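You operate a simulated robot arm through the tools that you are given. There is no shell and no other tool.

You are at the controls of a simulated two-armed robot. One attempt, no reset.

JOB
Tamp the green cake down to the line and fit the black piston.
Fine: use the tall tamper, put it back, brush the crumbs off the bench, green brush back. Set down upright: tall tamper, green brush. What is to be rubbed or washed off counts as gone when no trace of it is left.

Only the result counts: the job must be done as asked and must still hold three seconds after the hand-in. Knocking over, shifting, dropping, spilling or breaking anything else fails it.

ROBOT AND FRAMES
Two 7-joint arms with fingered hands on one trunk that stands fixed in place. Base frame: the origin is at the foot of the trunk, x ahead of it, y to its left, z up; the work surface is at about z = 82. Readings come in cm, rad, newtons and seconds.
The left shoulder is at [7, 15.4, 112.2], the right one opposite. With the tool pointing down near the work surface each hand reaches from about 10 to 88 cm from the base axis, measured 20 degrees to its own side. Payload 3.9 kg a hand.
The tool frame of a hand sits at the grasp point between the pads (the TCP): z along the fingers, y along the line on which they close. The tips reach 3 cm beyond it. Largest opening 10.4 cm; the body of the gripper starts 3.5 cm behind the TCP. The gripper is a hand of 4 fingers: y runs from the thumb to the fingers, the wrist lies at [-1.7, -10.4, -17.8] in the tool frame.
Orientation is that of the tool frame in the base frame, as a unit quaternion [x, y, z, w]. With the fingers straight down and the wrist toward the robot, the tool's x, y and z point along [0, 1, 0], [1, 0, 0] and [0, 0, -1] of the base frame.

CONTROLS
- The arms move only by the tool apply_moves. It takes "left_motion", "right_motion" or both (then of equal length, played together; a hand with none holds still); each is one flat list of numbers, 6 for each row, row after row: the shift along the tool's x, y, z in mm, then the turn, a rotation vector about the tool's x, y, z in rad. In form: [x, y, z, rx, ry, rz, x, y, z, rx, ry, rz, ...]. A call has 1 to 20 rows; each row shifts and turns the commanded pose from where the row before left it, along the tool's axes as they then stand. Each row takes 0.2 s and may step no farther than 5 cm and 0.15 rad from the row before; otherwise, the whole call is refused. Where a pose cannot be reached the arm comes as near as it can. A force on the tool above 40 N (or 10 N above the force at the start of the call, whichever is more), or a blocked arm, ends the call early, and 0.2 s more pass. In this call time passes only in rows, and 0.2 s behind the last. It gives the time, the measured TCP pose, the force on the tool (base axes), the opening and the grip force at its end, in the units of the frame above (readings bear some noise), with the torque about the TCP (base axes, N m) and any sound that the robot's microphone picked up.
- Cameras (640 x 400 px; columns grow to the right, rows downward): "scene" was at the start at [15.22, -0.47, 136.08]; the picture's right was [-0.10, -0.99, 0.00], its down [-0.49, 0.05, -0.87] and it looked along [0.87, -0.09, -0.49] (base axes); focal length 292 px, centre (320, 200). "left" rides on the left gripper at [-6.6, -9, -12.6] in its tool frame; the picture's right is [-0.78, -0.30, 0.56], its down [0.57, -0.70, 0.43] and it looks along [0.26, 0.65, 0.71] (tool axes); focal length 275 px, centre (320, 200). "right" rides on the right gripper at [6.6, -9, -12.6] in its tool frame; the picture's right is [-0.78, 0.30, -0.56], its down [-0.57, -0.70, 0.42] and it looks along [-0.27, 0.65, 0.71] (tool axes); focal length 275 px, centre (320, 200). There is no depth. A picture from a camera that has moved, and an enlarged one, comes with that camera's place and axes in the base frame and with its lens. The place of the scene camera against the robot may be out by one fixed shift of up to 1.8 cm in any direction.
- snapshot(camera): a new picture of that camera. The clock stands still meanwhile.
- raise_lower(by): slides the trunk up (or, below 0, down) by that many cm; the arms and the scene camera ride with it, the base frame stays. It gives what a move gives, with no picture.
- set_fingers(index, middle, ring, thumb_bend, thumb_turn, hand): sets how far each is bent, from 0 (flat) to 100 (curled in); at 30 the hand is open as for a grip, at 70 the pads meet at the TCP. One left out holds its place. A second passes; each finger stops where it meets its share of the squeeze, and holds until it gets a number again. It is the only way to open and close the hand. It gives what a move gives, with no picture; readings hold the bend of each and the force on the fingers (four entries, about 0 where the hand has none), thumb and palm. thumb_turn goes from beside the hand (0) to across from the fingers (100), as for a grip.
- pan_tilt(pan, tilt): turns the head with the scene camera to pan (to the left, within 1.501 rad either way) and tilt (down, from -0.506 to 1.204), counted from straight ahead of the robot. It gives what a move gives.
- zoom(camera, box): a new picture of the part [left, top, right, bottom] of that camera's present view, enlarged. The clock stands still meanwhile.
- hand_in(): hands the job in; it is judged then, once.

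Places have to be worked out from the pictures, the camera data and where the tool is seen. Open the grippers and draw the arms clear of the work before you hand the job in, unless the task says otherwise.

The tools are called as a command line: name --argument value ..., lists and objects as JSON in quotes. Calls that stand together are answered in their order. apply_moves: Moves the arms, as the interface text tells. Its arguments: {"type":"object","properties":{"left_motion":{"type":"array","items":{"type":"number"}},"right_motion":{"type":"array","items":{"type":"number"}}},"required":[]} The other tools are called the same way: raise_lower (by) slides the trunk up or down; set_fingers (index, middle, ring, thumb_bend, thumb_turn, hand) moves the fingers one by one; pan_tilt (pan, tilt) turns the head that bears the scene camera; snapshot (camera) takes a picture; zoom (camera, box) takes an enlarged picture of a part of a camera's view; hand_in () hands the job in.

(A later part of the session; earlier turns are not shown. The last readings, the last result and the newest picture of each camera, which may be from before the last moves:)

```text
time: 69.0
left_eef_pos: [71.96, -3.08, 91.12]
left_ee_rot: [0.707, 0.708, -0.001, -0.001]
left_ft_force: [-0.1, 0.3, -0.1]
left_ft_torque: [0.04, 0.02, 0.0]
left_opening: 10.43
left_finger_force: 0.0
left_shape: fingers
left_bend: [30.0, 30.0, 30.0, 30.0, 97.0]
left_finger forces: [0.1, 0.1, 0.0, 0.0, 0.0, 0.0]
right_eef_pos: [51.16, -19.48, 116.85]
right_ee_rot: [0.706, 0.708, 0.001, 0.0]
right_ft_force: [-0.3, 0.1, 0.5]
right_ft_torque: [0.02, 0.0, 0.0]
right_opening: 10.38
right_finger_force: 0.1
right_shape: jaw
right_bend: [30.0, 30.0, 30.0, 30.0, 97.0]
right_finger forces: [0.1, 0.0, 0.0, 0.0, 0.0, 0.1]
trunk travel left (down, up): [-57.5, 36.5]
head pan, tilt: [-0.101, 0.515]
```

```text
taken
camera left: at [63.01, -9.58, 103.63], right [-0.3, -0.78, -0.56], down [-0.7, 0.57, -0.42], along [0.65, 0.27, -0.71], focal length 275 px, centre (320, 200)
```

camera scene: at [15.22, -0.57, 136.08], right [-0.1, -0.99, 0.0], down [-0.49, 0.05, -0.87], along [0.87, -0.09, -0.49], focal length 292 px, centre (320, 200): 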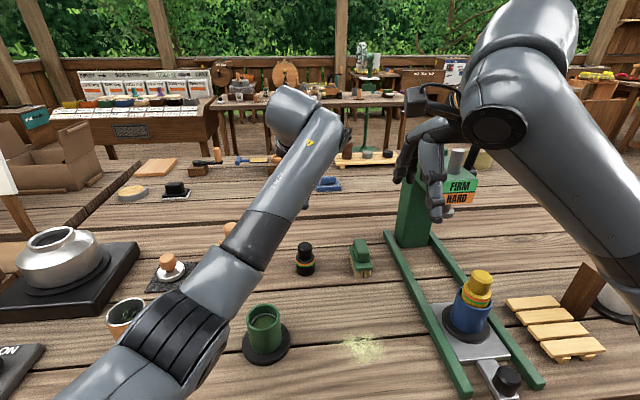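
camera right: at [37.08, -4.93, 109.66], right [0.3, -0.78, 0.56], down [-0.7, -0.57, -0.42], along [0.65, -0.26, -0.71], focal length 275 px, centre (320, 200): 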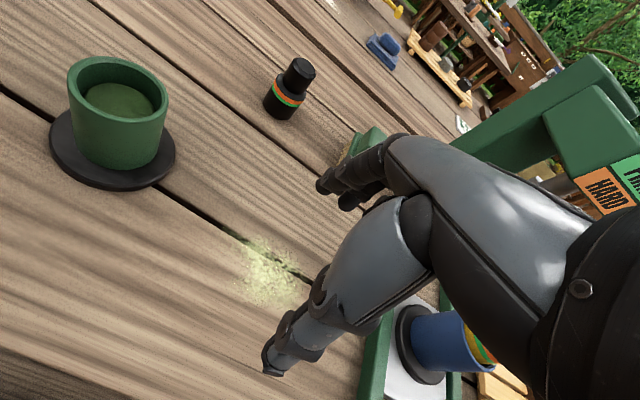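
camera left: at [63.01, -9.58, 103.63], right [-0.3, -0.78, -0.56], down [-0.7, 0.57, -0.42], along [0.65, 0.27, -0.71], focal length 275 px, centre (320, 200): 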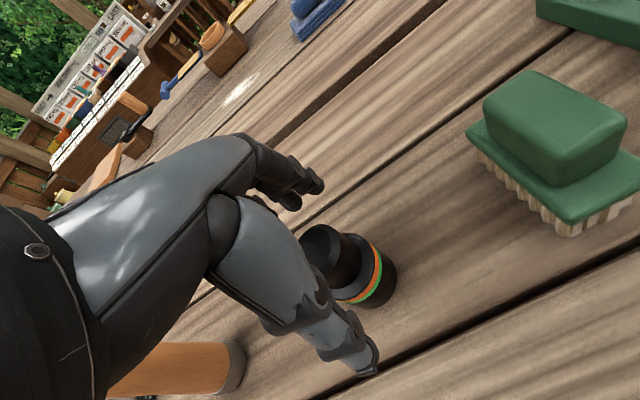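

The knob is between thumb and fingers. I close.

set_fingers --hand "left" --index 70 --middle 70 --ring 70 --thumb_bend 70

zoom --camera "left" --box '[240, 180, 440, 330]'

zoom --camera "scene" --box '[270, 220, 350, 290]'

```text
time: 70.0
left_eef_pos: [71.88, -2.91, 91.08]
left_ee_rot: [0.706, 0.708, -0.001, 0.0]
left_ft_force: [1.1, 0.2, 0.8]
left_ft_torque: [0.01, -0.03, -0.05]
left_opening: 2.91
left_finger_force: 11.4
left_shape: fingers
left_bend: [62.0, 64.0, 70.0, 59.0, 96.0]
left_finger forces: [6.0, 6.6, 0.0, 0.0, 11.3, 0.0]
right_eef_pos: [51.05, -19.57, 116.96]
right_ee_rot: [0.707, 0.707, 0.0, 0.0]
right_ft_force: [0.6, 0.3, -0.1]
right_ft_torque: [-0.01, -0.02, -0.01]
right_opening: 10.36
right_finger_force: 0.1
right_shape: jaw
right_bend: [30.0, 30.0, 30.0, 30.0, 97.0]
right_finger forces: [0.1, 0.0, 0.1, 0.1, 0.1, 0.1]
trunk travel left (down, up): [-57.5, 36.5]
head pan, tilt: [-0.101, 0.515]
```

```text
2.67 times, centred on (340, 255) of left
camera zoom: at [63.01, -9.55, 103.64], right [-0.3, -0.78, -0.56], down [-0.7, 0.57, -0.42], along [0.65, 0.27, -0.71], focal length 734 px, centre (267, 53)
```

zoom: 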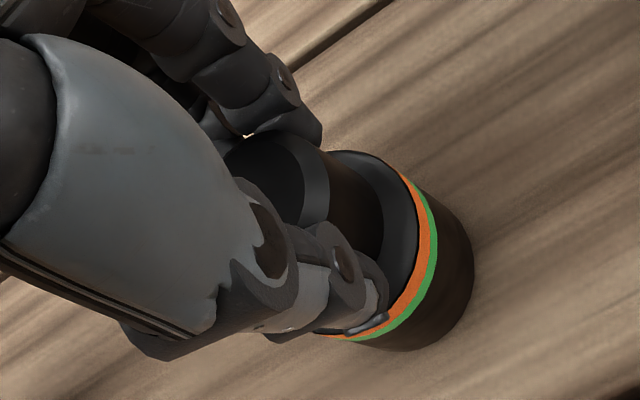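

```text
5.71 times, centred on (310, 255) of scene
camera zoom: at [15.23, -0.48, 136.08], right [-0.1, -0.99, 0.0], down [-0.49, 0.05, -0.87], along [0.87, -0.09, -0.49], focal length 1668 px, centre (377, -114)
```

zoom: 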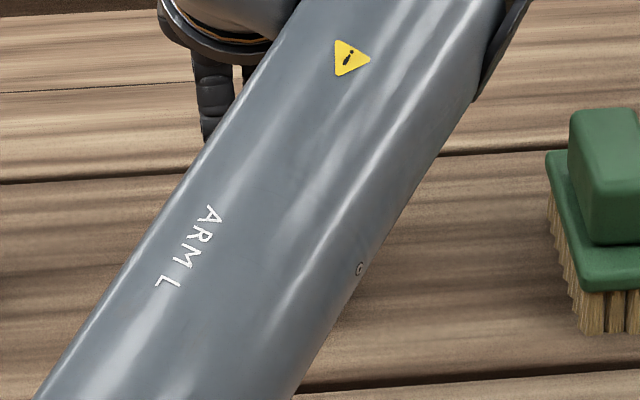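

The knob is gripped at about 11 N. I lift straight up by 11 cm.

apply_moves --left_motion '[0, 0, -5, 0, 0, 0, 0, 0, -10, 0, 0, 0, 0, 0, -15, 0, 0, 0, 0, 0, -16, 0, 0, 0, 0, 0, -16, 0, 0, 0, 0, 0, -16, 0, 0, 0, 0, 0, -16, 0, 0, 0, 0, 0, -16, 0, 0, 0]'

zoom --camera "left" --box '[240, 180, 440, 330]'

snapshot --camera "right"

snapshot --camera "scene"

```text
time: 71.8
left_eef_pos: [71.88, -3.01, 101.93]
left_ee_rot: [0.706, 0.708, -0.001, -0.001]
left_ft_force: [-0.6, -0.4, -2.5]
left_ft_torque: [-0.01, 0.0, 0.04]
left_opening: 2.92
left_finger_force: 11.4
left_shape: fingers
left_bend: [62.0, 64.0, 70.0, 59.0, 96.0]
left_finger forces: [5.8, 6.0, 0.0, 0.0, 11.4, 0.1]
right_eef_pos: [51.03, -19.47, 117.0]
right_ee_rot: [0.706, 0.708, 0.0, 0.0]
right_ft_force: [-0.2, -0.4, 0.0]
right_ft_torque: [-0.01, 0.0, 0.01]
right_opening: 10.39
right_finger_force: 0.1
right_shape: jaw
right_bend: [30.0, 30.0, 30.0, 30.0, 97.0]
right_finger forces: [0.0, 0.0, 0.1, 0.0, 0.0, 0.1]
trunk travel left (down, up): [-57.5, 36.5]
head pan, tilt: [-0.101, 0.515]
```

```text
2.67 times, centred on (340, 255) of left
camera zoom: at [63.01, -9.55, 114.54], right [-0.3, -0.78, -0.56], down [-0.7, 0.57, -0.42], along [0.65, 0.27, -0.72], focal length 734 px, centre (267, 53)
```

zoom: 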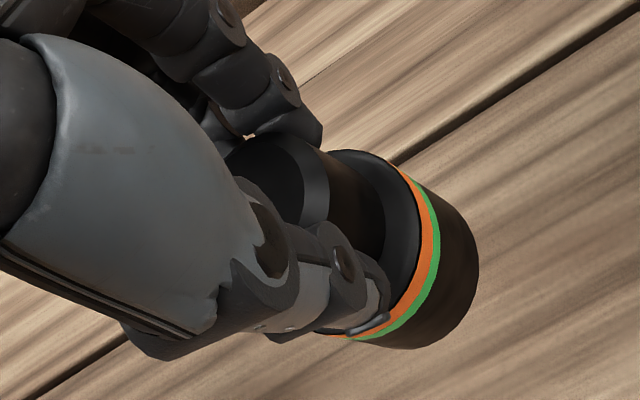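

```text
taken
camera right: at [42.25, -12.96, 129.5], right [0.3, -0.78, 0.56], down [-0.7, -0.57, -0.42], along [0.65, -0.26, -0.71], focal length 275 px, centre (320, 200)
```

right: 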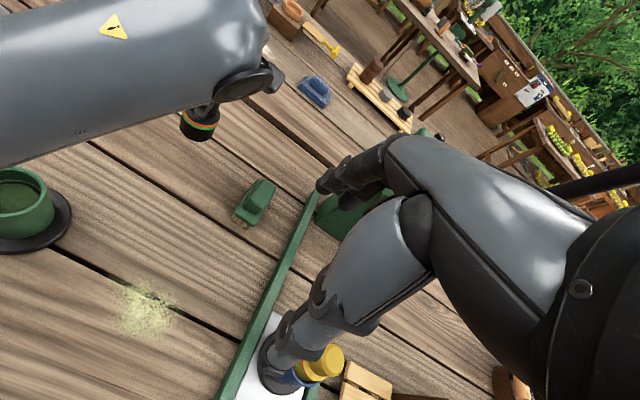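

```text
taken
camera scene: at [15.24, -0.5, 136.07], right [-0.1, -0.99, 0.0], down [-0.49, 0.05, -0.87], along [0.87, -0.09, -0.49], focal length 292 px, centre (320, 200)
```

scene: 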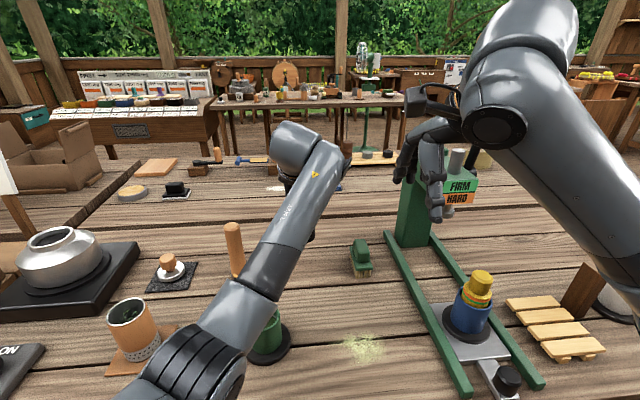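

The piston hangs straight. I carry it over to above the mould.

apply_moves --left_motion '[9.1, -19.9, -1.6, 0, 0, 0, 9.1, -19.9, -1.6, 0, 0, 0, 9.1, -19.9, -1.6, 0, 0, 0, 9.1, -19.9, -1.6, 0, 0, 0, 9.1, -19.9, -1.6, 0, 0, 0, 9.1, -19.9, -1.6, 0, 0, 0, 9.1, -19.9, -1.6, 0, 0, 0, 9.1, -19.9, -1.6, 0, 0, 0, 9.1, -19.9, -1.6, 0, 0, 0, 9.1, -19.9, -1.6, 0, 0, 0]'

snapshot --camera "left"

snapshot --camera "scene"

zoom --camera "right" --box '[0, 120, 100, 260]'

```text
time: 74.1
left_eef_pos: [53.88, 11.37, 103.92]
left_ee_rot: [0.671, 0.738, 0.06, -0.024]
left_ft_force: [0.3, -0.5, -1.4]
left_ft_torque: [-0.02, -0.02, -0.01]
left_opening: 2.89
left_finger_force: 11.8
left_shape: fingers
left_bend: [62.0, 64.0, 70.0, 59.0, 96.0]
left_finger forces: [5.9, 5.8, 0.0, 0.0, 11.4, 0.0]
left hand out of reach, approached as far as the arm can: row 10
right_eef_pos: [51.19, -19.53, 116.91]
right_ee_rot: [0.707, 0.707, -0.001, 0.0]
right_ft_force: [0.1, 0.3, 1.0]
right_ft_torque: [0.0, -0.02, -0.01]
right_opening: 10.39
right_finger_force: 0.0
right_shape: jaw
right_bend: [30.0, 30.0, 30.0, 30.0, 97.0]
right_finger forces: [0.1, 0.0, 0.0, 0.1, 0.1, 0.1]
trunk travel left (down, up): [-57.5, 36.5]
head pan, tilt: [-0.101, 0.515]
stopped in row 10 (left hand): the arm was blocked; the commanded pose is now the measured one
```

```text
taken
camera left: at [45.08, 2.52, 115.17], right [-0.19, -0.73, -0.66], down [-0.73, 0.55, -0.39], along [0.65, 0.41, -0.64], focal length 275 px, centre (320, 200)
```

left: 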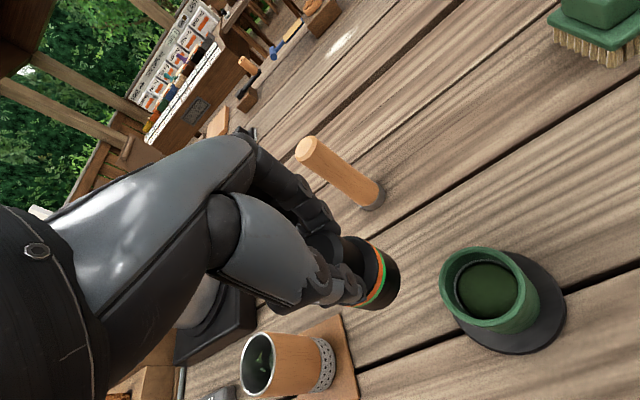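

```text
taken
camera scene: at [15.25, -0.47, 136.07], right [-0.1, -1.0, 0.0], down [-0.49, 0.05, -0.87], along [0.87, -0.09, -0.49], focal length 292 px, centre (320, 200)
```

scene: 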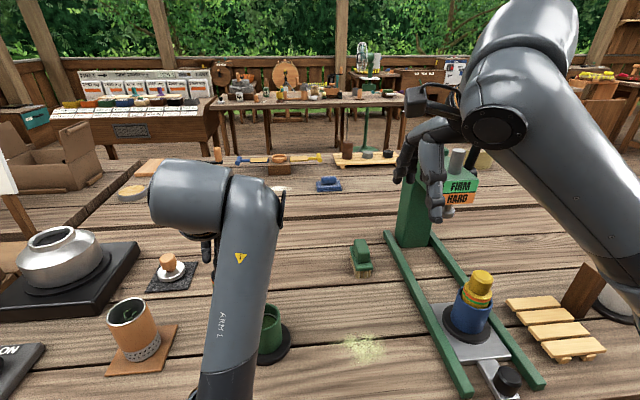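

```text
2.86 times, centred on (50, 190) of right
camera zoom: at [42.26, -12.91, 129.5], right [0.3, -0.78, 0.56], down [-0.7, -0.57, -0.42], along [0.65, -0.26, -0.71], focal length 786 px, centre (1091, 229)
```

zoom: 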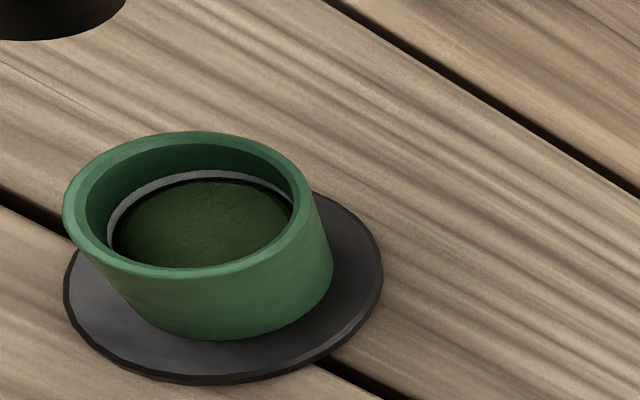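

The left arm ran into a bad elbow posture (out of reach/blocked at (53.9, 11.4), hand tilted ~8°). Nothing looks disturbed; before moving I look at the elbow by tilting the head down.

pan_tilt --pan 0.15 --tilt 1.0

snapshot --camera "scene"

```text
time: 75.0
left_eef_pos: [53.94, 11.32, 103.99]
left_ee_rot: [0.672, 0.738, 0.059, -0.024]
left_ft_force: [0.3, -0.3, -1.7]
left_ft_torque: [-0.01, 0.01, -0.05]
left_opening: 2.92
left_finger_force: 11.2
left_shape: fingers
left_bend: [62.0, 64.0, 70.0, 59.0, 96.0]
left_finger forces: [5.8, 5.8, 0.1, 0.0, 11.4, 0.0]
right_eef_pos: [51.05, -19.58, 117.0]
right_ee_rot: [0.707, 0.708, 0.0, 0.0]
right_ft_force: [-1.4, 1.3, -0.3]
right_ft_torque: [-0.02, -0.02, 0.0]
right_opening: 10.35
right_finger_force: 0.0
right_shape: jaw
right_bend: [30.0, 30.0, 30.0, 30.0, 97.0]
right_finger forces: [0.0, 0.0, 0.1, 0.0, 0.0, 0.1]
trunk travel left (down, up): [-57.5, 36.5]
head pan, tilt: [0.15, 1.0]
```

```text
taken
camera scene: at [13.13, 1.48, 132.11], right [0.15, -0.99, 0.0], down [-0.83, -0.13, -0.54], along [0.53, 0.08, -0.84], focal length 292 px, centre (320, 200)
```

scene: 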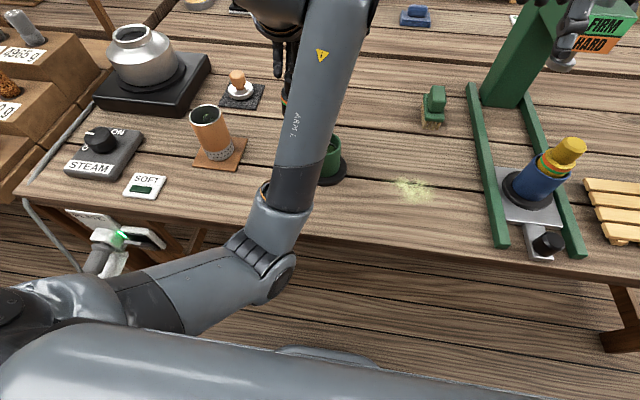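

The elbow has swung inward in front of the bench. I back the hand out: up, forward and to the left while restoring its orientation, to let the elbow come out again.

apply_moves --left_motion '[2, 10, -10, 0.0102, -0.0238, 0.019, 2, 10, -10, 0.0102, -0.0238, 0.019, 6, 8, -10, 0.0102, -0.0238, 0.019, 10, 5, -10, 0.0102, -0.0238, 0.019, 12, 4, -10, 0.0102, -0.0238, 0.019, 14, 2, -10, 0, 0, 0, 16, 0, -10, 0, 0, 0, 16, 0, -10, 0, 0, 0]'

snapshot --camera "scene"

```text
time: 77.0
left_eef_pos: [57.54, 23.19, 112.99]
left_ee_rot: [0.676, 0.736, 0.022, -0.009]
left_ft_force: [0.3, 1.0, -3.2]
left_ft_torque: [-0.02, 0.01, -0.04]
left_opening: 2.89
left_finger_force: 11.7
left_shape: fingers
left_bend: [62.0, 64.0, 70.0, 59.0, 96.0]
left_finger forces: [5.9, 5.8, 0.0, 0.0, 11.4, 0.0]
right_eef_pos: [51.08, -19.55, 116.91]
right_ee_rot: [0.707, 0.707, 0.0, 0.0]
right_ft_force: [0.1, 0.0, 0.4]
right_ft_torque: [0.0, 0.0, 0.0]
right_opening: 10.39
right_finger_force: 0.1
right_shape: jaw
right_bend: [30.0, 30.0, 30.0, 30.0, 97.0]
right_finger forces: [0.1, 0.0, 0.1, 0.1, 0.0, 0.1]
trunk travel left (down, up): [-57.5, 36.5]
head pan, tilt: [0.15, 1.0]
stopped in row 8 (left hand): the arm was blocked; the commanded pose is now the measured one
```

```text
taken
camera scene: at [13.14, 1.46, 132.1], right [0.15, -0.99, 0.0], down [-0.83, -0.13, -0.54], along [0.53, 0.08, -0.84], focal length 292 px, centre (320, 200)
```

scene: 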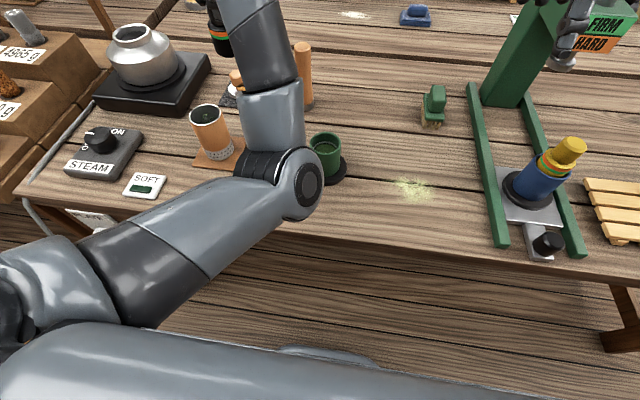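

The elbow is still in a bad posture (blocked again, but hand nearly upright again). I test whether holding still lets the posture relax, and fix the remaining small orientation error.

apply_moves --left_motion '[0, 10, 0, 0, 0, 0, 0, 10, 0, 0, 0, 0, 0, 10, 0, 0, 0, 0, 0, 10, 0, 0, 0, 0, 0, 10, 0, 0, 0, 0, 0, 0, 0, 0, 0, 0, 0, 0, 0, 0, 0, 0]'

snapshot --camera "scene"

```text
time: 78.6
left_eef_pos: [62.64, 23.4, 113.07]
left_ee_rot: [0.679, 0.734, 0.021, -0.008]
left_ft_force: [0.0, 0.9, -3.2]
left_ft_torque: [-0.02, 0.01, -0.03]
left_opening: 2.9
left_finger_force: 11.8
left_shape: fingers
left_bend: [62.0, 64.0, 70.0, 59.0, 96.0]
left_finger forces: [5.9, 5.8, 0.0, 0.0, 11.3, 0.0]
right_eef_pos: [51.08, -19.48, 116.93]
right_ee_rot: [0.707, 0.707, -0.001, 0.0]
right_ft_force: [0.1, 0.0, -0.1]
right_ft_torque: [0.04, 0.0, 0.0]
right_opening: 10.37
right_finger_force: 0.1
right_shape: jaw
right_bend: [30.0, 30.0, 30.0, 30.0, 97.0]
right_finger forces: [0.0, 0.0, 0.0, 0.0, 0.0, 0.1]
trunk travel left (down, up): [-57.5, 36.5]
head pan, tilt: [0.15, 1.0]
```

```text
taken
camera scene: at [13.14, 1.48, 132.1], right [0.15, -0.99, 0.0], down [-0.83, -0.13, -0.54], along [0.53, 0.08, -0.84], focal length 292 px, centre (320, 200)
```

scene: 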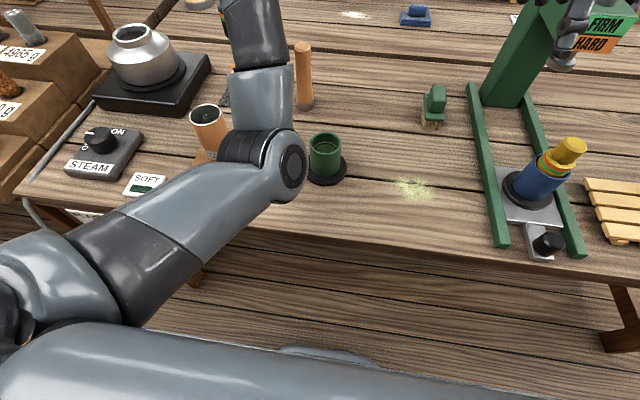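

I extend the arm forward (well above everything) to straighten it and then look at the elbow.

apply_moves --left_motion '[0, 20, 0, 0, 0, 0, 0, 20, 0, 0, 0, 0, 0, 20, 0, 0, 0, 0, 0, 20, 0, 0, 0, 0, 0, 20, 0, 0, 0, 0, 0, 20, 0, 0, 0, 0, 0, 20, 0, 0, 0, 0, 0, 20, 0, 0, 0, 0, 0, 0, 0, 0, 0, 0]'

snapshot --camera "scene"

```text
time: 80.6
left_eef_pos: [78.42, 24.61, 113.27]
left_ee_rot: [0.679, 0.734, 0.023, -0.008]
left_ft_force: [0.0, 0.9, -2.5]
left_ft_torque: [-0.02, 0.0, 0.03]
left_opening: 2.9
left_finger_force: 11.6
left_shape: fingers
left_bend: [62.0, 64.0, 70.0, 59.0, 96.0]
left_finger forces: [5.9, 5.8, 0.0, 0.1, 11.3, 0.1]
right_eef_pos: [51.17, -19.4, 116.82]
right_ee_rot: [0.706, 0.708, 0.0, 0.0]
right_ft_force: [-0.5, 0.0, 0.8]
right_ft_torque: [-0.02, 0.01, 0.01]
right_opening: 10.37
right_finger_force: 0.0
right_shape: jaw
right_bend: [30.0, 30.0, 30.0, 30.0, 97.0]
right_finger forces: [0.0, 0.0, 0.0, 0.0, 0.1, 0.0]
trunk travel left (down, up): [-57.5, 36.5]
head pan, tilt: [0.15, 1.0]
```

```text
taken
camera scene: at [13.13, 1.47, 132.1], right [0.15, -0.99, 0.0], down [-0.83, -0.13, -0.54], along [0.53, 0.08, -0.84], focal length 292 px, centre (320, 200)
```

scene: 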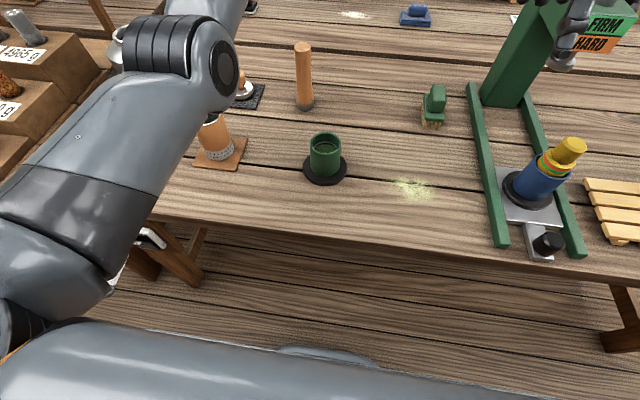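

The arm is straightening and the elbow moves out to the left. I now fix the hand orientation and move toward (72, 14, 111), above the tamper, the start of the path that worked before.

apply_moves --left_motion '[-11, -8, 2.5, 0.0026, -0.0055, 0.0098, -11, -8, 2.5, 0.0026, -0.0055, 0.0098, -11, -8, 2.5, 0.0026, -0.0055, 0.0098, -11, -8, 2.5, 0.0026, -0.0055, 0.0098, -11, -8, 2.5, 0.0026, -0.0055, 0.0098, -11, -8, 2.5, 0.0026, -0.0055, 0.0098, -11, -8, 2.5, 0.0026, -0.0055, 0.0098, -11, -8, 2.5, 0.0026, -0.0055, 0.0098]'

snapshot --camera "scene"

```text
time: 82.4
left_eef_pos: [72.38, 15.31, 111.13]
left_ee_rot: [0.708, 0.707, -0.002, 0.0]
left_ft_force: [-0.4, -0.3, -3.0]
left_ft_torque: [0.0, 0.0, 0.02]
left_opening: 2.89
left_finger_force: 11.6
left_shape: fingers
left_bend: [62.0, 64.0, 70.0, 59.0, 96.0]
left_finger forces: [5.8, 5.9, 0.1, 0.0, 11.2, 0.0]
right_eef_pos: [51.13, -19.6, 116.98]
right_ee_rot: [0.707, 0.707, 0.0, 0.0]
right_ft_force: [1.2, -0.5, -0.3]
right_ft_torque: [0.01, 0.0, -0.02]
right_opening: 10.38
right_finger_force: 0.0
right_shape: jaw
right_bend: [30.0, 30.0, 30.0, 30.0, 97.0]
right_finger forces: [0.0, 0.0, 0.0, 0.0, 0.0, 0.1]
trunk travel left (down, up): [-57.5, 36.5]
head pan, tilt: [0.15, 1.0]
```

```text
taken
camera scene: at [13.12, 1.43, 132.11], right [0.15, -0.99, 0.0], down [-0.83, -0.13, -0.54], along [0.53, 0.08, -0.84], focal length 292 px, centre (320, 200)
```

scene: 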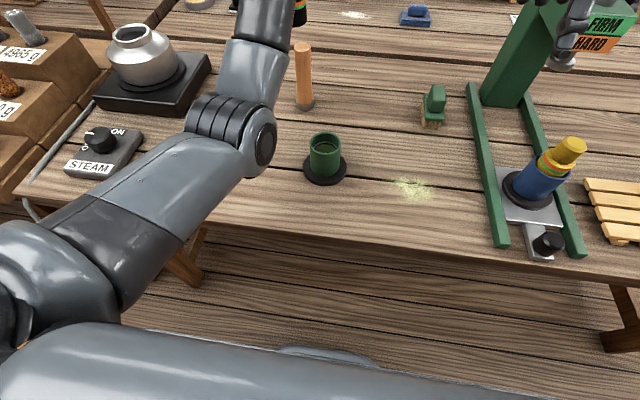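

Orientation is restored. I put the head back to its earlier pose to compare the elbow posture with before.

pan_tilt --pan -0.101 --tilt 0.515

snapshot --camera "scene"

```text
time: 83.3
left_eef_pos: [72.64, 15.37, 111.03]
left_ee_rot: [0.708, 0.707, -0.002, 0.001]
left_ft_force: [-0.6, 0.4, -1.6]
left_ft_torque: [-0.04, -0.02, 0.03]
left_opening: 2.89
left_finger_force: 11.4
left_shape: fingers
left_bend: [62.0, 64.0, 70.0, 59.0, 96.0]
left_finger forces: [5.8, 5.9, 0.0, 0.0, 11.2, 0.0]
right_eef_pos: [51.15, -19.38, 116.88]
right_ee_rot: [0.706, 0.708, 0.0, -0.001]
right_ft_force: [-0.8, -0.1, 0.0]
right_ft_torque: [-0.02, -0.03, -0.02]
right_opening: 10.38
right_finger_force: 0.0
right_shape: jaw
right_bend: [30.0, 30.0, 30.0, 30.0, 97.0]
right_finger forces: [0.1, 0.0, 0.0, 0.0, 0.1, 0.1]
trunk travel left (down, up): [-57.5, 36.5]
head pan, tilt: [-0.101, 0.515]
```

```text
taken
camera scene: at [15.27, -0.48, 136.06], right [-0.1, -0.99, 0.0], down [-0.49, 0.05, -0.87], along [0.87, -0.09, -0.49], focal length 292 px, centre (320, 200)
```

scene: 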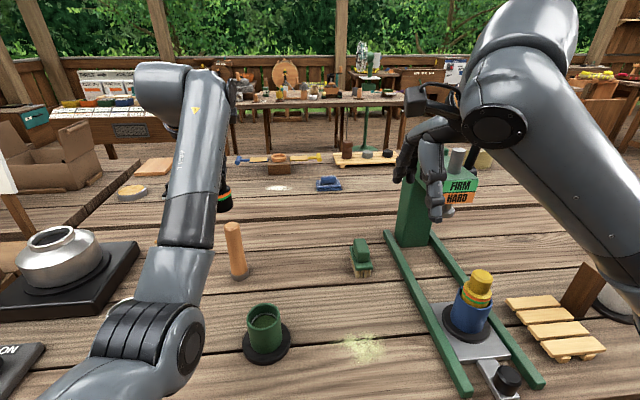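

The elbow is further inward than on the earlier successful trips. Since piston and mould are round, I yaw the hand clockwise (wrist to the left) by 0.7 rad to push the elbow outward, and watch.

apply_moves --left_motion '[0, 0, -2, 0, 0, 0.1, 0, 0, -2, 0, 0, 0.1, 0, 0, -2, 0, 0, 0.1, 0, 0, -2, 0, 0, 0.1, 0, 0, 0, 0, 0, 0.1, 0, 0, 0, 0, 0, 0.1, 0, 0, 0, 0, 0, 0.1]'

snapshot --camera "scene"

```text
time: 84.9
left_eef_pos: [72.57, 15.48, 111.86]
left_ee_rot: [0.908, 0.42, -0.003, 0.001]
left_ft_force: [0.2, -0.1, -2.3]
left_ft_torque: [-0.04, -0.01, 0.0]
left_opening: 2.88
left_finger_force: 11.2
left_shape: fingers
left_bend: [62.0, 64.0, 70.0, 59.0, 96.0]
left_finger forces: [5.8, 5.8, 0.0, 0.0, 11.2, 0.1]
right_eef_pos: [51.09, -19.49, 116.85]
right_ee_rot: [0.707, 0.707, 0.0, 0.0]
right_ft_force: [-0.1, -0.7, 0.3]
right_ft_torque: [0.02, 0.0, -0.02]
right_opening: 10.37
right_finger_force: 0.1
right_shape: jaw
right_bend: [30.0, 30.0, 30.0, 30.0, 97.0]
right_finger forces: [0.0, 0.0, 0.0, 0.0, 0.0, 0.0]
trunk travel left (down, up): [-57.5, 36.5]
head pan, tilt: [-0.101, 0.515]
```

```text
taken
camera scene: at [15.28, -0.45, 136.07], right [-0.1, -0.99, 0.0], down [-0.49, 0.05, -0.87], along [0.87, -0.09, -0.49], focal length 292 px, centre (320, 200)
```

scene: 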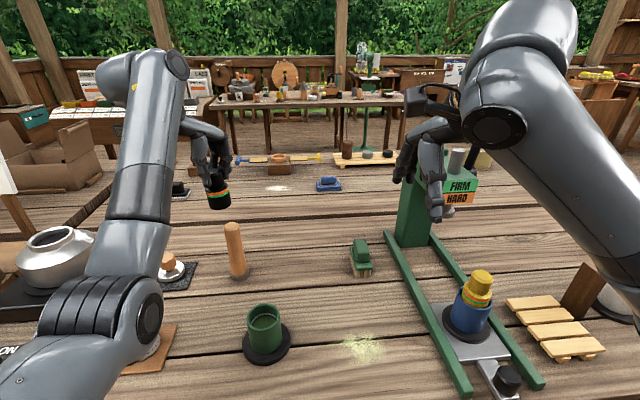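

That pushed the elbow clearly to the left. Now I move halfway toward the mould with this yaw.

apply_moves --left_motion '[-16.5, -7.85, 2, 0, 0, 0, -16.5, -7.85, 2, 0, 0, 0, -16.5, -7.85, 2, 0, 0, 0, -16.5, -7.85, 2, 0, 0, 0, -16.5, -7.85, 2, 0, 0, 0, -16.5, -7.85, 2, 0, 0, 0]'

snapshot --camera "scene"

```text
time: 86.3
left_eef_pos: [62.53, 11.06, 110.95]
left_ee_rot: [0.907, 0.421, -0.003, 0.001]
left_ft_force: [-0.9, 0.7, -2.8]
left_ft_torque: [0.03, -0.02, -0.02]
left_opening: 2.88
left_finger_force: 11.1
left_shape: fingers
left_bend: [62.0, 64.0, 70.0, 59.0, 96.0]
left_finger forces: [5.8, 5.8, 0.1, 0.0, 11.2, 0.0]
right_eef_pos: [51.03, -19.57, 116.97]
right_ee_rot: [0.707, 0.708, 0.0, 0.0]
right_ft_force: [-1.0, -0.4, -0.1]
right_ft_torque: [0.02, 0.02, 0.01]
right_opening: 10.38
right_finger_force: 0.1
right_shape: jaw
right_bend: [30.0, 30.0, 30.0, 30.0, 97.0]
right_finger forces: [0.0, 0.0, 0.0, 0.0, 0.1, 0.0]
trunk travel left (down, up): [-57.5, 36.5]
head pan, tilt: [-0.101, 0.515]
```

```text
taken
camera scene: at [15.22, -0.4, 136.08], right [-0.1, -0.99, 0.0], down [-0.49, 0.05, -0.87], along [0.87, -0.09, -0.49], focal length 292 px, centre (320, 200)
```

scene: 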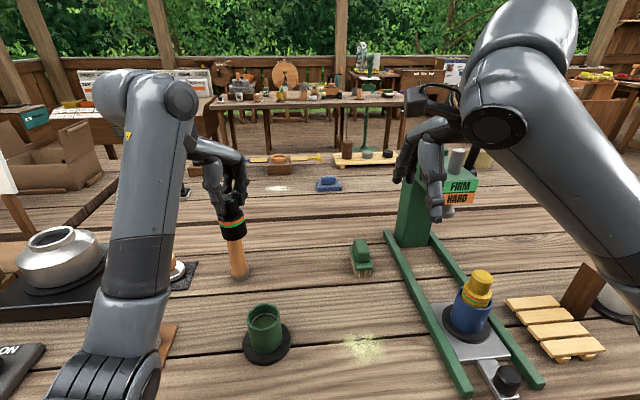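

Working well. I continue to above the mould.

apply_moves --left_motion '[-15.2, -6.9, 4, 0, 0, 0, -15.2, -6.9, 4, 0, 0, 0, -15.2, -6.9, 4, 0, 0, 0, -15.2, -6.9, 4, 0, 0, 0, -15.2, -6.9, 4, 0, 0, 0, -15.2, -6.9, 4, 0, 0, 0, -15.2, -6.9, 4, 0, 0, 0]'

snapshot --camera "scene"

snapshot --camera "left"

```text
time: 87.9
left_eef_pos: [51.8, 5.9, 107.84]
left_ee_rot: [0.907, 0.421, -0.002, 0.0]
left_ft_force: [0.2, 0.4, -2.1]
left_ft_torque: [0.01, -0.03, -0.01]
left_opening: 2.87
left_finger_force: 11.2
left_shape: fingers
left_bend: [62.0, 64.0, 70.0, 59.0, 96.0]
left_finger forces: [5.7, 5.7, 0.1, 0.0, 11.1, 0.0]
right_eef_pos: [51.03, -19.55, 116.79]
right_ee_rot: [0.706, 0.708, 0.001, 0.0]
right_ft_force: [-0.3, 0.6, -0.5]
right_ft_torque: [0.04, 0.0, -0.03]
right_opening: 10.41
right_finger_force: 0.1
right_shape: jaw
right_bend: [30.0, 30.0, 30.0, 30.0, 97.0]
right_finger forces: [0.0, 0.0, 0.0, 0.0, 0.0, 0.0]
trunk travel left (down, up): [-57.5, 36.5]
head pan, tilt: [-0.101, 0.515]
```

```text
taken
camera scene: at [15.21, -0.48, 136.08], right [-0.1, -0.99, 0.0], down [-0.49, 0.05, -0.87], along [0.87, -0.09, -0.49], focal length 292 px, centre (320, 200)
```

scene: 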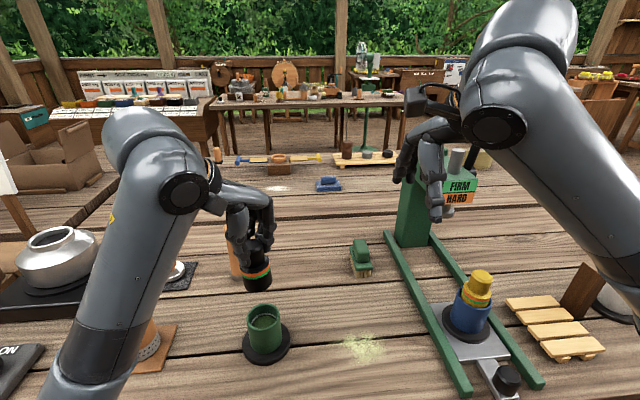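

```text
taken
camera left: at [40.82, 6.77, 120.56], right [-0.73, -0.4, -0.55], down [-0.17, 0.89, -0.43], along [0.66, -0.22, -0.71], focal length 275 px, centre (320, 200)
```

left: 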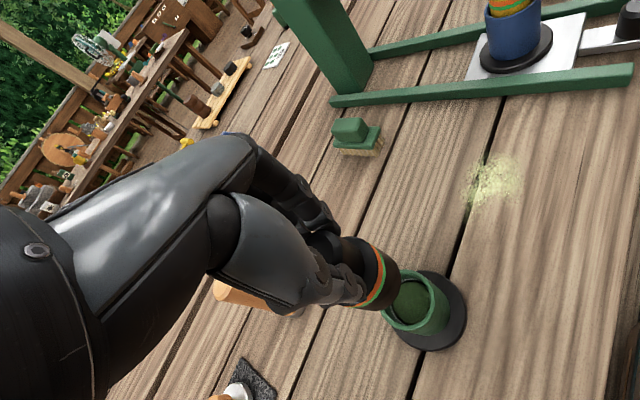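

The piston is above the mould. I zoom in to check alignment and tilt of the piston.

zoom --camera "left" --box '[320, 210, 480, 360]'

zoom --camera "scene" --box '[215, 220, 305, 370]'

zoom --camera "right" --box '[0, 100, 100, 260]'

```text
2.67 times, centred on (400, 285) of left
camera zoom: at [40.82, 6.77, 120.56], right [-0.73, -0.4, -0.55], down [-0.17, 0.89, -0.43], along [0.66, -0.22, -0.71], focal length 734 px, centre (107, -27)
```

zoom: 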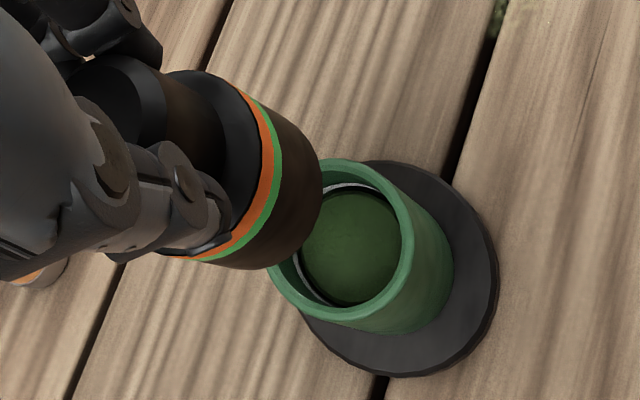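

```text
2.67 times, centred on (260, 295) of scene
camera zoom: at [15.21, -0.48, 136.08], right [-0.1, -0.99, 0.0], down [-0.49, 0.05, -0.87], along [0.87, -0.09, -0.49], focal length 778 px, centre (480, -53)
```

zoom: 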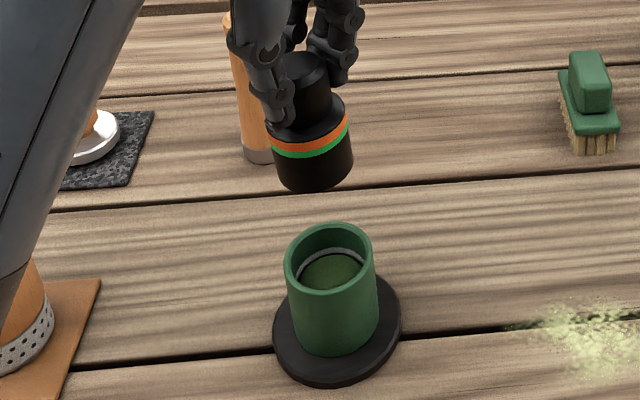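

```text
2.50 times, centred on (50, 180) of right
camera zoom: at [42.22, -12.93, 129.52], right [0.3, -0.78, 0.56], down [-0.7, -0.57, -0.42], along [0.65, -0.26, -0.71], focal length 688 px, centre (995, 250)
```

zoom: 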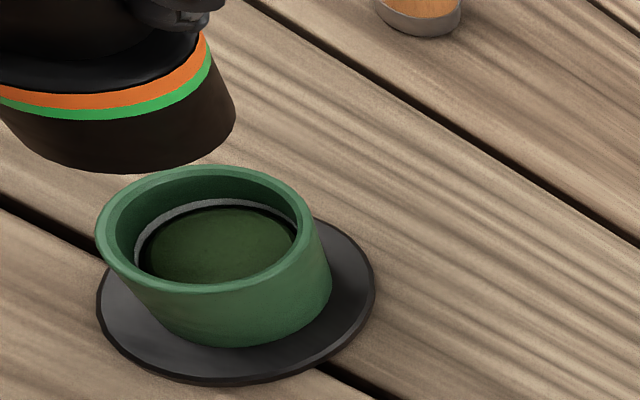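

Tool-fixed view shows the piston unmoved in the grip. I check tilt precisely with a tighter scene zoom.

zoom --camera "scene" --box '[235, 230, 285, 300]'

zoom --camera "scene" --box '[235, 295, 300, 370]'

```text
5.71 times, centred on (260, 265) of scene
camera zoom: at [15.21, -0.48, 136.08], right [-0.1, -0.99, 0.0], down [-0.49, 0.05, -0.87], along [0.87, -0.09, -0.49], focal length 1668 px, centre (663, -171)
```

zoom: 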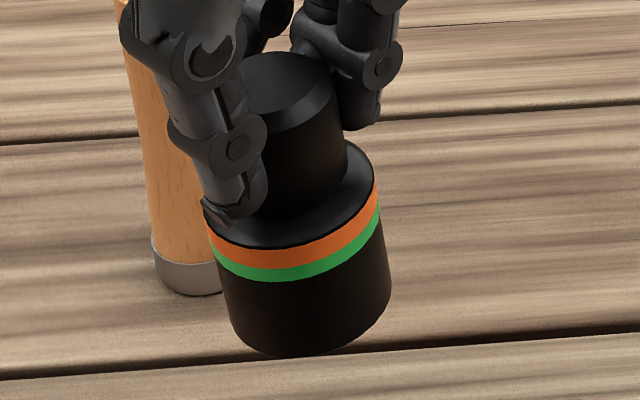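

```text
5.33 times, centred on (268, 332) of scene
camera zoom: at [15.21, -0.48, 136.08], right [-0.1, -0.99, 0.0], down [-0.49, 0.05, -0.87], along [0.87, -0.09, -0.49], focal length 1556 px, centre (600, -507)
```

zoom: 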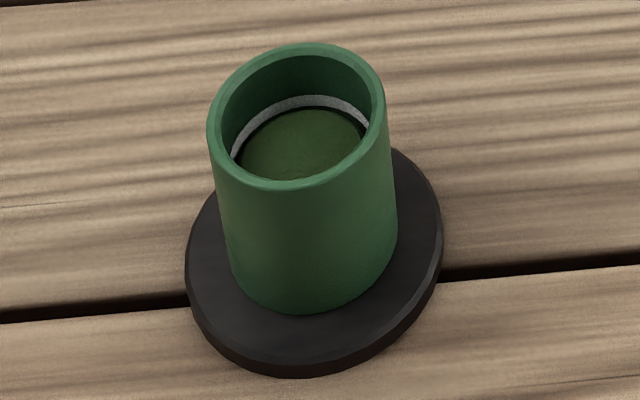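

The piston tilts only ~2° in the grip. I correct that tilt with a small hand rotation, shift ~1 mm, and lower until its bottom is just above the rim.

apply_moves --left_motion '[0, -1.1, 5, -0.004, 0.013, 0, 0, 0, 10, -0.004, 0.013, 0, 0, 0, 10, 0, 0, 0, 0, 0, 10, 0, 0, 0, 0, 0, 10, 0, 0, 0, 0, 0, 10, 0, 0, 0, 0, 0, 10, 0, 0, 0, 0, 0, 5, 0, 0, 0]'

zoom --camera "left" --box '[320, 210, 480, 360]'

zoom --camera "scene" --box '[235, 270, 299, 350]'

zoom --camera "right" --box '[0, 140, 80, 240]'

```text
time: 89.7
left_eef_pos: [51.91, 5.99, 101.03]
left_ee_rot: [0.907, 0.422, 0.012, 0.0]
left_ft_force: [-0.2, 0.6, -3.0]
left_ft_torque: [0.05, 0.01, 0.01]
left_opening: 2.89
left_finger_force: 11.3
left_shape: fingers
left_bend: [62.0, 64.0, 70.0, 59.0, 96.0]
left_finger forces: [5.7, 5.9, 0.0, 0.0, 11.1, 0.0]
right_eef_pos: [51.16, -19.5, 116.81]
right_ee_rot: [0.707, 0.707, 0.0, -0.001]
right_ft_force: [-0.8, 0.1, 0.5]
right_ft_torque: [-0.03, -0.01, -0.01]
right_opening: 10.35
right_finger_force: 0.0
right_shape: jaw
right_bend: [30.0, 30.0, 30.0, 30.0, 97.0]
right_finger forces: [0.0, 0.0, 0.1, 0.1, 0.1, 0.0]
trunk travel left (down, up): [-57.5, 36.5]
head pan, tilt: [-0.101, 0.515]
```

```text
2.67 times, centred on (400, 285) of left
camera zoom: at [40.6, 6.7, 113.42], right [-0.72, -0.4, -0.58], down [-0.16, 0.89, -0.42], along [0.68, -0.21, -0.7], focal length 734 px, centre (107, -27)
```

zoom: 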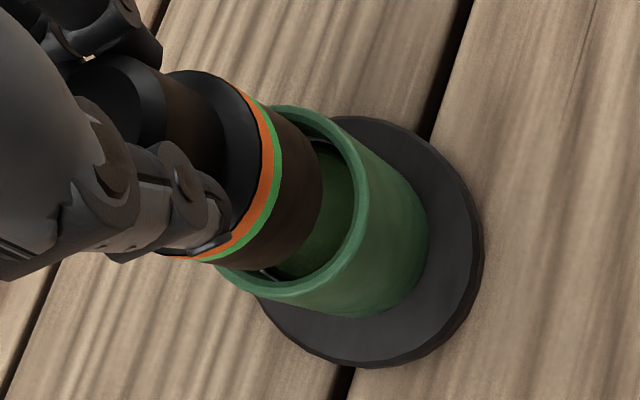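

```text
5.00 times, centred on (267, 310) of scene
camera zoom: at [15.25, -0.48, 136.07], right [-0.1, -0.99, 0.0], down [-0.49, 0.05, -0.87], along [0.87, -0.09, -0.49], focal length 1459 px, centre (585, -350)
```

zoom: 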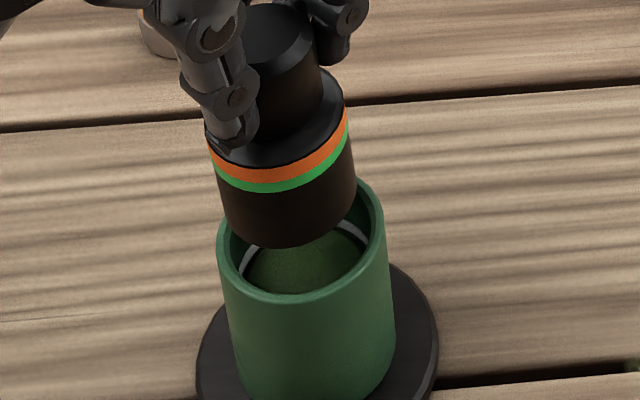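

```text
4.00 times, centred on (40, 190) of right
camera zoom: at [42.26, -12.92, 129.51], right [0.3, -0.78, 0.56], down [-0.7, -0.57, -0.42], along [0.65, -0.26, -0.71], focal length 1101 px, centre (1440, 240)
```

zoom: 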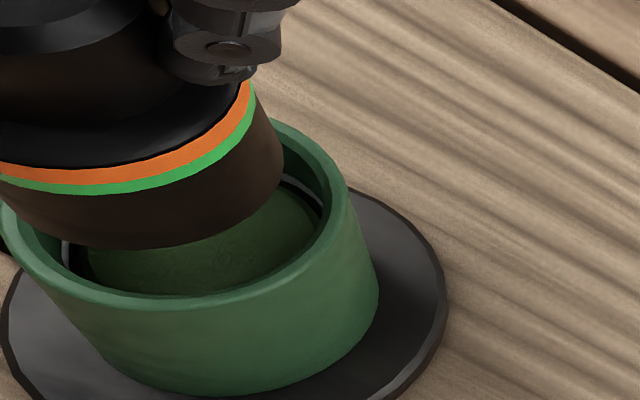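

Close to the rim now. I take higher-zoom views to judge the lateral offset between piston bottom and rim.

zoom --camera "scene" --box '[247, 290, 292, 325]'

zoom --camera "left" --box '[380, 240, 450, 330]'

snapshot --camera "right"

```text
11.43 times, centred on (270, 308) of scene
camera zoom: at [15.25, -0.48, 136.07], right [-0.1, -0.99, 0.0], down [-0.49, 0.05, -0.87], along [0.87, -0.09, -0.49], focal length 3335 px, centre (897, -1029)
```

zoom: 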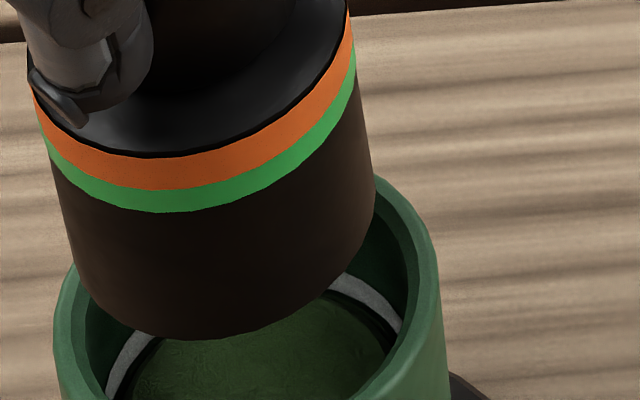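

```text
4.44 times, centred on (415, 285) of left
camera zoom: at [40.6, 6.7, 113.42], right [-0.72, -0.4, -0.58], down [-0.16, 0.89, -0.42], along [0.68, -0.21, -0.7], focal length 1224 px, centre (-102, -178)
```

zoom: 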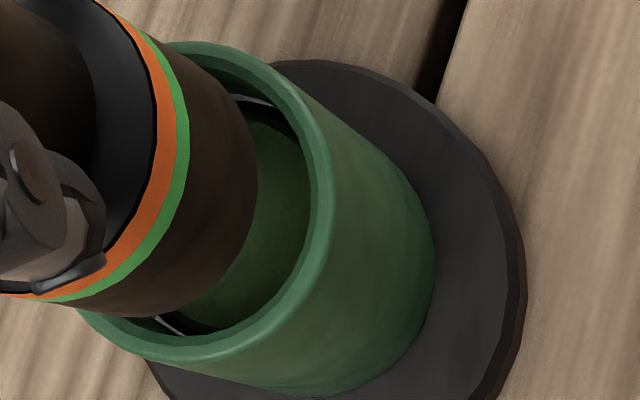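

```text
taken
camera right: at [42.26, -12.92, 129.51], right [0.3, -0.78, 0.56], down [-0.7, -0.57, -0.42], along [0.65, -0.26, -0.71], focal length 275 px, centre (320, 200)
```

right: 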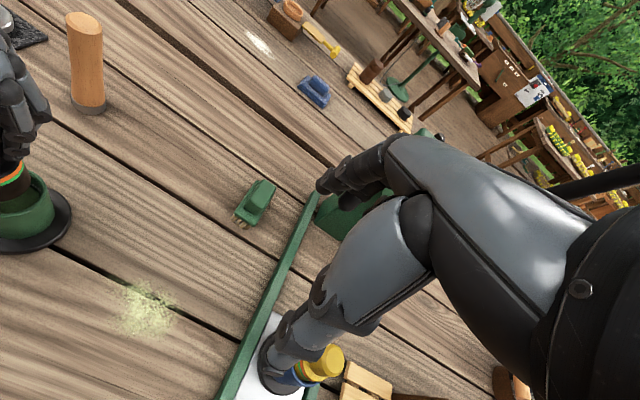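

Relative measurements in scene and right views both suggest the piston should move ~2 mm toward −y. I shift it and look again.

apply_moves --left_motion '[-1.2, 1.7, 0, 0, 0, 0, 0, 0, 3, 0, 0, 0]'

zoom --camera "scene" --box '[247, 290, 292, 325]'

zoom --camera "right" --box '[0, 160, 64, 224]'

zoom --camera "left" --box '[370, 230, 450, 330]'

```text
time: 90.3
left_eef_pos: [51.96, 5.92, 100.73]
left_ee_rot: [0.907, 0.421, 0.012, -0.001]
left_ft_force: [-0.3, 0.3, -1.6]
left_ft_torque: [-0.06, -0.02, -0.01]
left_opening: 2.87
left_finger_force: 11.5
left_shape: fingers
left_bend: [62.0, 64.0, 70.0, 59.0, 96.0]
left_finger forces: [5.7, 5.8, 0.1, 0.0, 11.1, 0.0]
right_eef_pos: [51.18, -19.42, 116.89]
right_ee_rot: [0.707, 0.708, 0.0, -0.001]
right_ft_force: [0.1, 0.2, 0.7]
right_ft_torque: [-0.01, -0.02, -0.03]
right_opening: 10.34
right_finger_force: 0.1
right_shape: jaw
right_bend: [30.0, 30.0, 30.0, 30.0, 97.0]
right_finger forces: [0.0, 0.0, 0.1, 0.0, 0.0, 0.0]
trunk travel left (down, up): [-57.5, 36.5]
head pan, tilt: [-0.101, 0.515]
```

```text
11.43 times, centred on (270, 308) of scene
camera zoom: at [15.25, -0.47, 136.07], right [-0.1, -0.99, 0.0], down [-0.49, 0.05, -0.87], along [0.87, -0.09, -0.49], focal length 3335 px, centre (897, -1029)
```

zoom: 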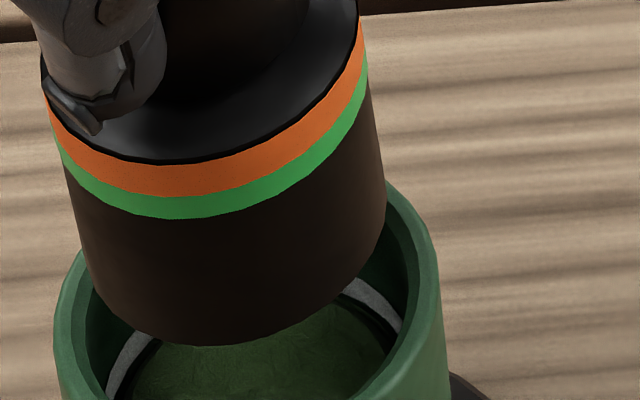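

```text
6.25 times, centred on (32, 192) of right
camera zoom: at [42.26, -12.91, 129.51], right [0.3, -0.78, 0.56], down [-0.7, -0.57, -0.42], along [0.65, -0.26, -0.71], focal length 1720 px, centre (2120, 250)
```

zoom: 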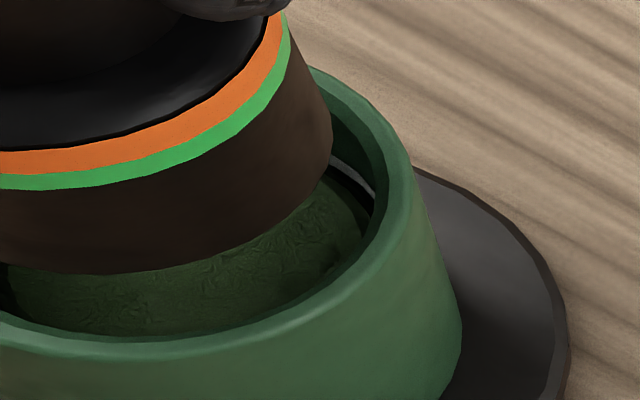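

```text
4.00 times, centred on (410, 280) of left
camera zoom: at [40.71, 6.57, 113.13], right [-0.72, -0.4, -0.58], down [-0.16, 0.89, -0.42], along [0.68, -0.21, -0.7], focal length 1101 px, centre (-40, -120)
```

zoom: 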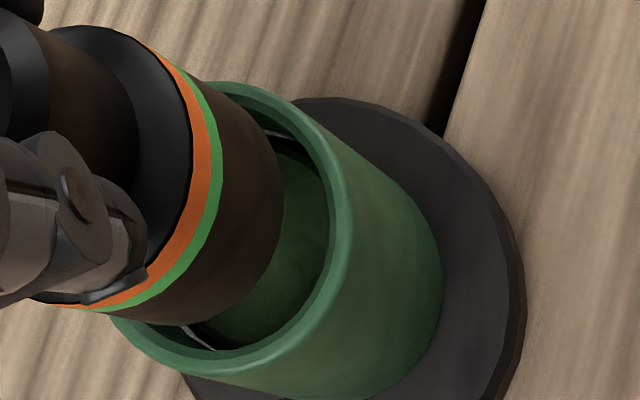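

Now well aligned in y, and x agrees within ~1.5 mm. I lower slowly in small steps, watching the force for rim contact.

apply_moves --left_motion '[0, 0, 3, 0, 0, 0, 0, 0, 3, 0, 0, 0, 0, 0, 3, 0, 0, 0]'

apply_moves --left_motion '[0, 0, 2.5, 0, 0, 0, 0, 0, 2.5, 0, 0, 0]'

zoom --camera "scene" --box '[242, 285, 297, 330]'

zoom --camera "left" --box '[370, 230, 450, 330]'

```text
time: 91.1
left_eef_pos: [52.01, 5.98, 99.94]
left_ee_rot: [0.907, 0.421, 0.011, -0.001]
left_ft_force: [-0.1, 0.5, -3.2]
left_ft_torque: [0.01, 0.0, 0.03]
left_opening: 2.86
left_finger_force: 11.3
left_shape: fingers
left_bend: [62.0, 64.0, 70.0, 59.0, 96.0]
left_finger forces: [5.6, 5.8, 0.1, 0.0, 11.1, 0.0]
right_eef_pos: [51.16, -19.47, 116.89]
right_ee_rot: [0.706, 0.708, 0.001, 0.0]
right_ft_force: [-0.7, -0.2, -0.2]
right_ft_torque: [-0.02, 0.02, 0.01]
right_opening: 10.36
right_finger_force: 0.0
right_shape: jaw
right_bend: [30.0, 30.0, 30.0, 30.0, 97.0]
right_finger forces: [0.0, 0.0, 0.0, 0.0, 0.0, 0.0]
trunk travel left (down, up): [-57.5, 36.5]
head pan, tilt: [-0.101, 0.515]
```

```text
time: 91.7
left_eef_pos: [52.08, 5.95, 99.34]
left_ee_rot: [0.907, 0.42, 0.011, -0.001]
left_ft_force: [0.3, 0.0, -2.7]
left_ft_torque: [0.02, 0.02, -0.02]
left_opening: 2.86
left_finger_force: 11.4
left_shape: fingers
left_bend: [62.0, 64.0, 70.0, 59.0, 96.0]
left_finger forces: [5.7, 5.7, 0.1, 0.0, 11.1, 0.0]
right_eef_pos: [51.11, -19.45, 116.85]
right_ee_rot: [0.706, 0.708, 0.0, 0.0]
right_ft_force: [0.2, 0.1, -0.2]
right_ft_torque: [0.0, 0.04, -0.02]
right_opening: 10.36
right_finger_force: 0.0
right_shape: jaw
right_bend: [30.0, 30.0, 30.0, 30.0, 97.0]
right_finger forces: [0.0, 0.0, 0.0, 0.0, 0.1, 0.1]
trunk travel left (down, up): [-57.5, 36.5]
head pan, tilt: [-0.101, 0.515]
```

```text
8.89 times, centred on (270, 308) of scene
camera zoom: at [15.25, -0.48, 136.07], right [-0.1, -0.99, 0.0], down [-0.49, 0.05, -0.87], along [0.87, -0.09, -0.49], focal length 2594 px, centre (769, -756)
```

zoom: 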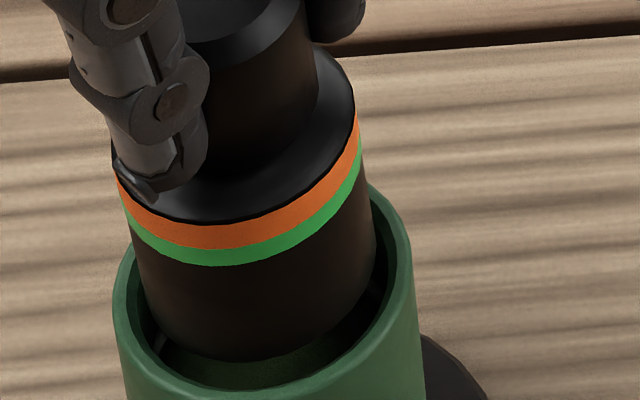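

```text
4.00 times, centred on (410, 280) of left
camera zoom: at [40.71, 6.58, 111.67], right [-0.72, -0.4, -0.58], down [-0.16, 0.89, -0.42], along [0.68, -0.21, -0.7], focal length 1101 px, centre (-40, -120)
```

zoom: 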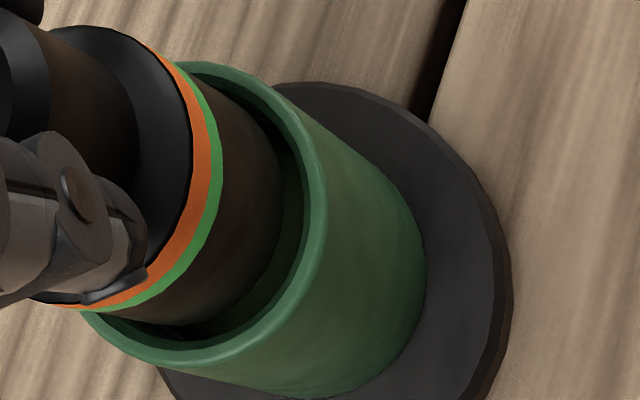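

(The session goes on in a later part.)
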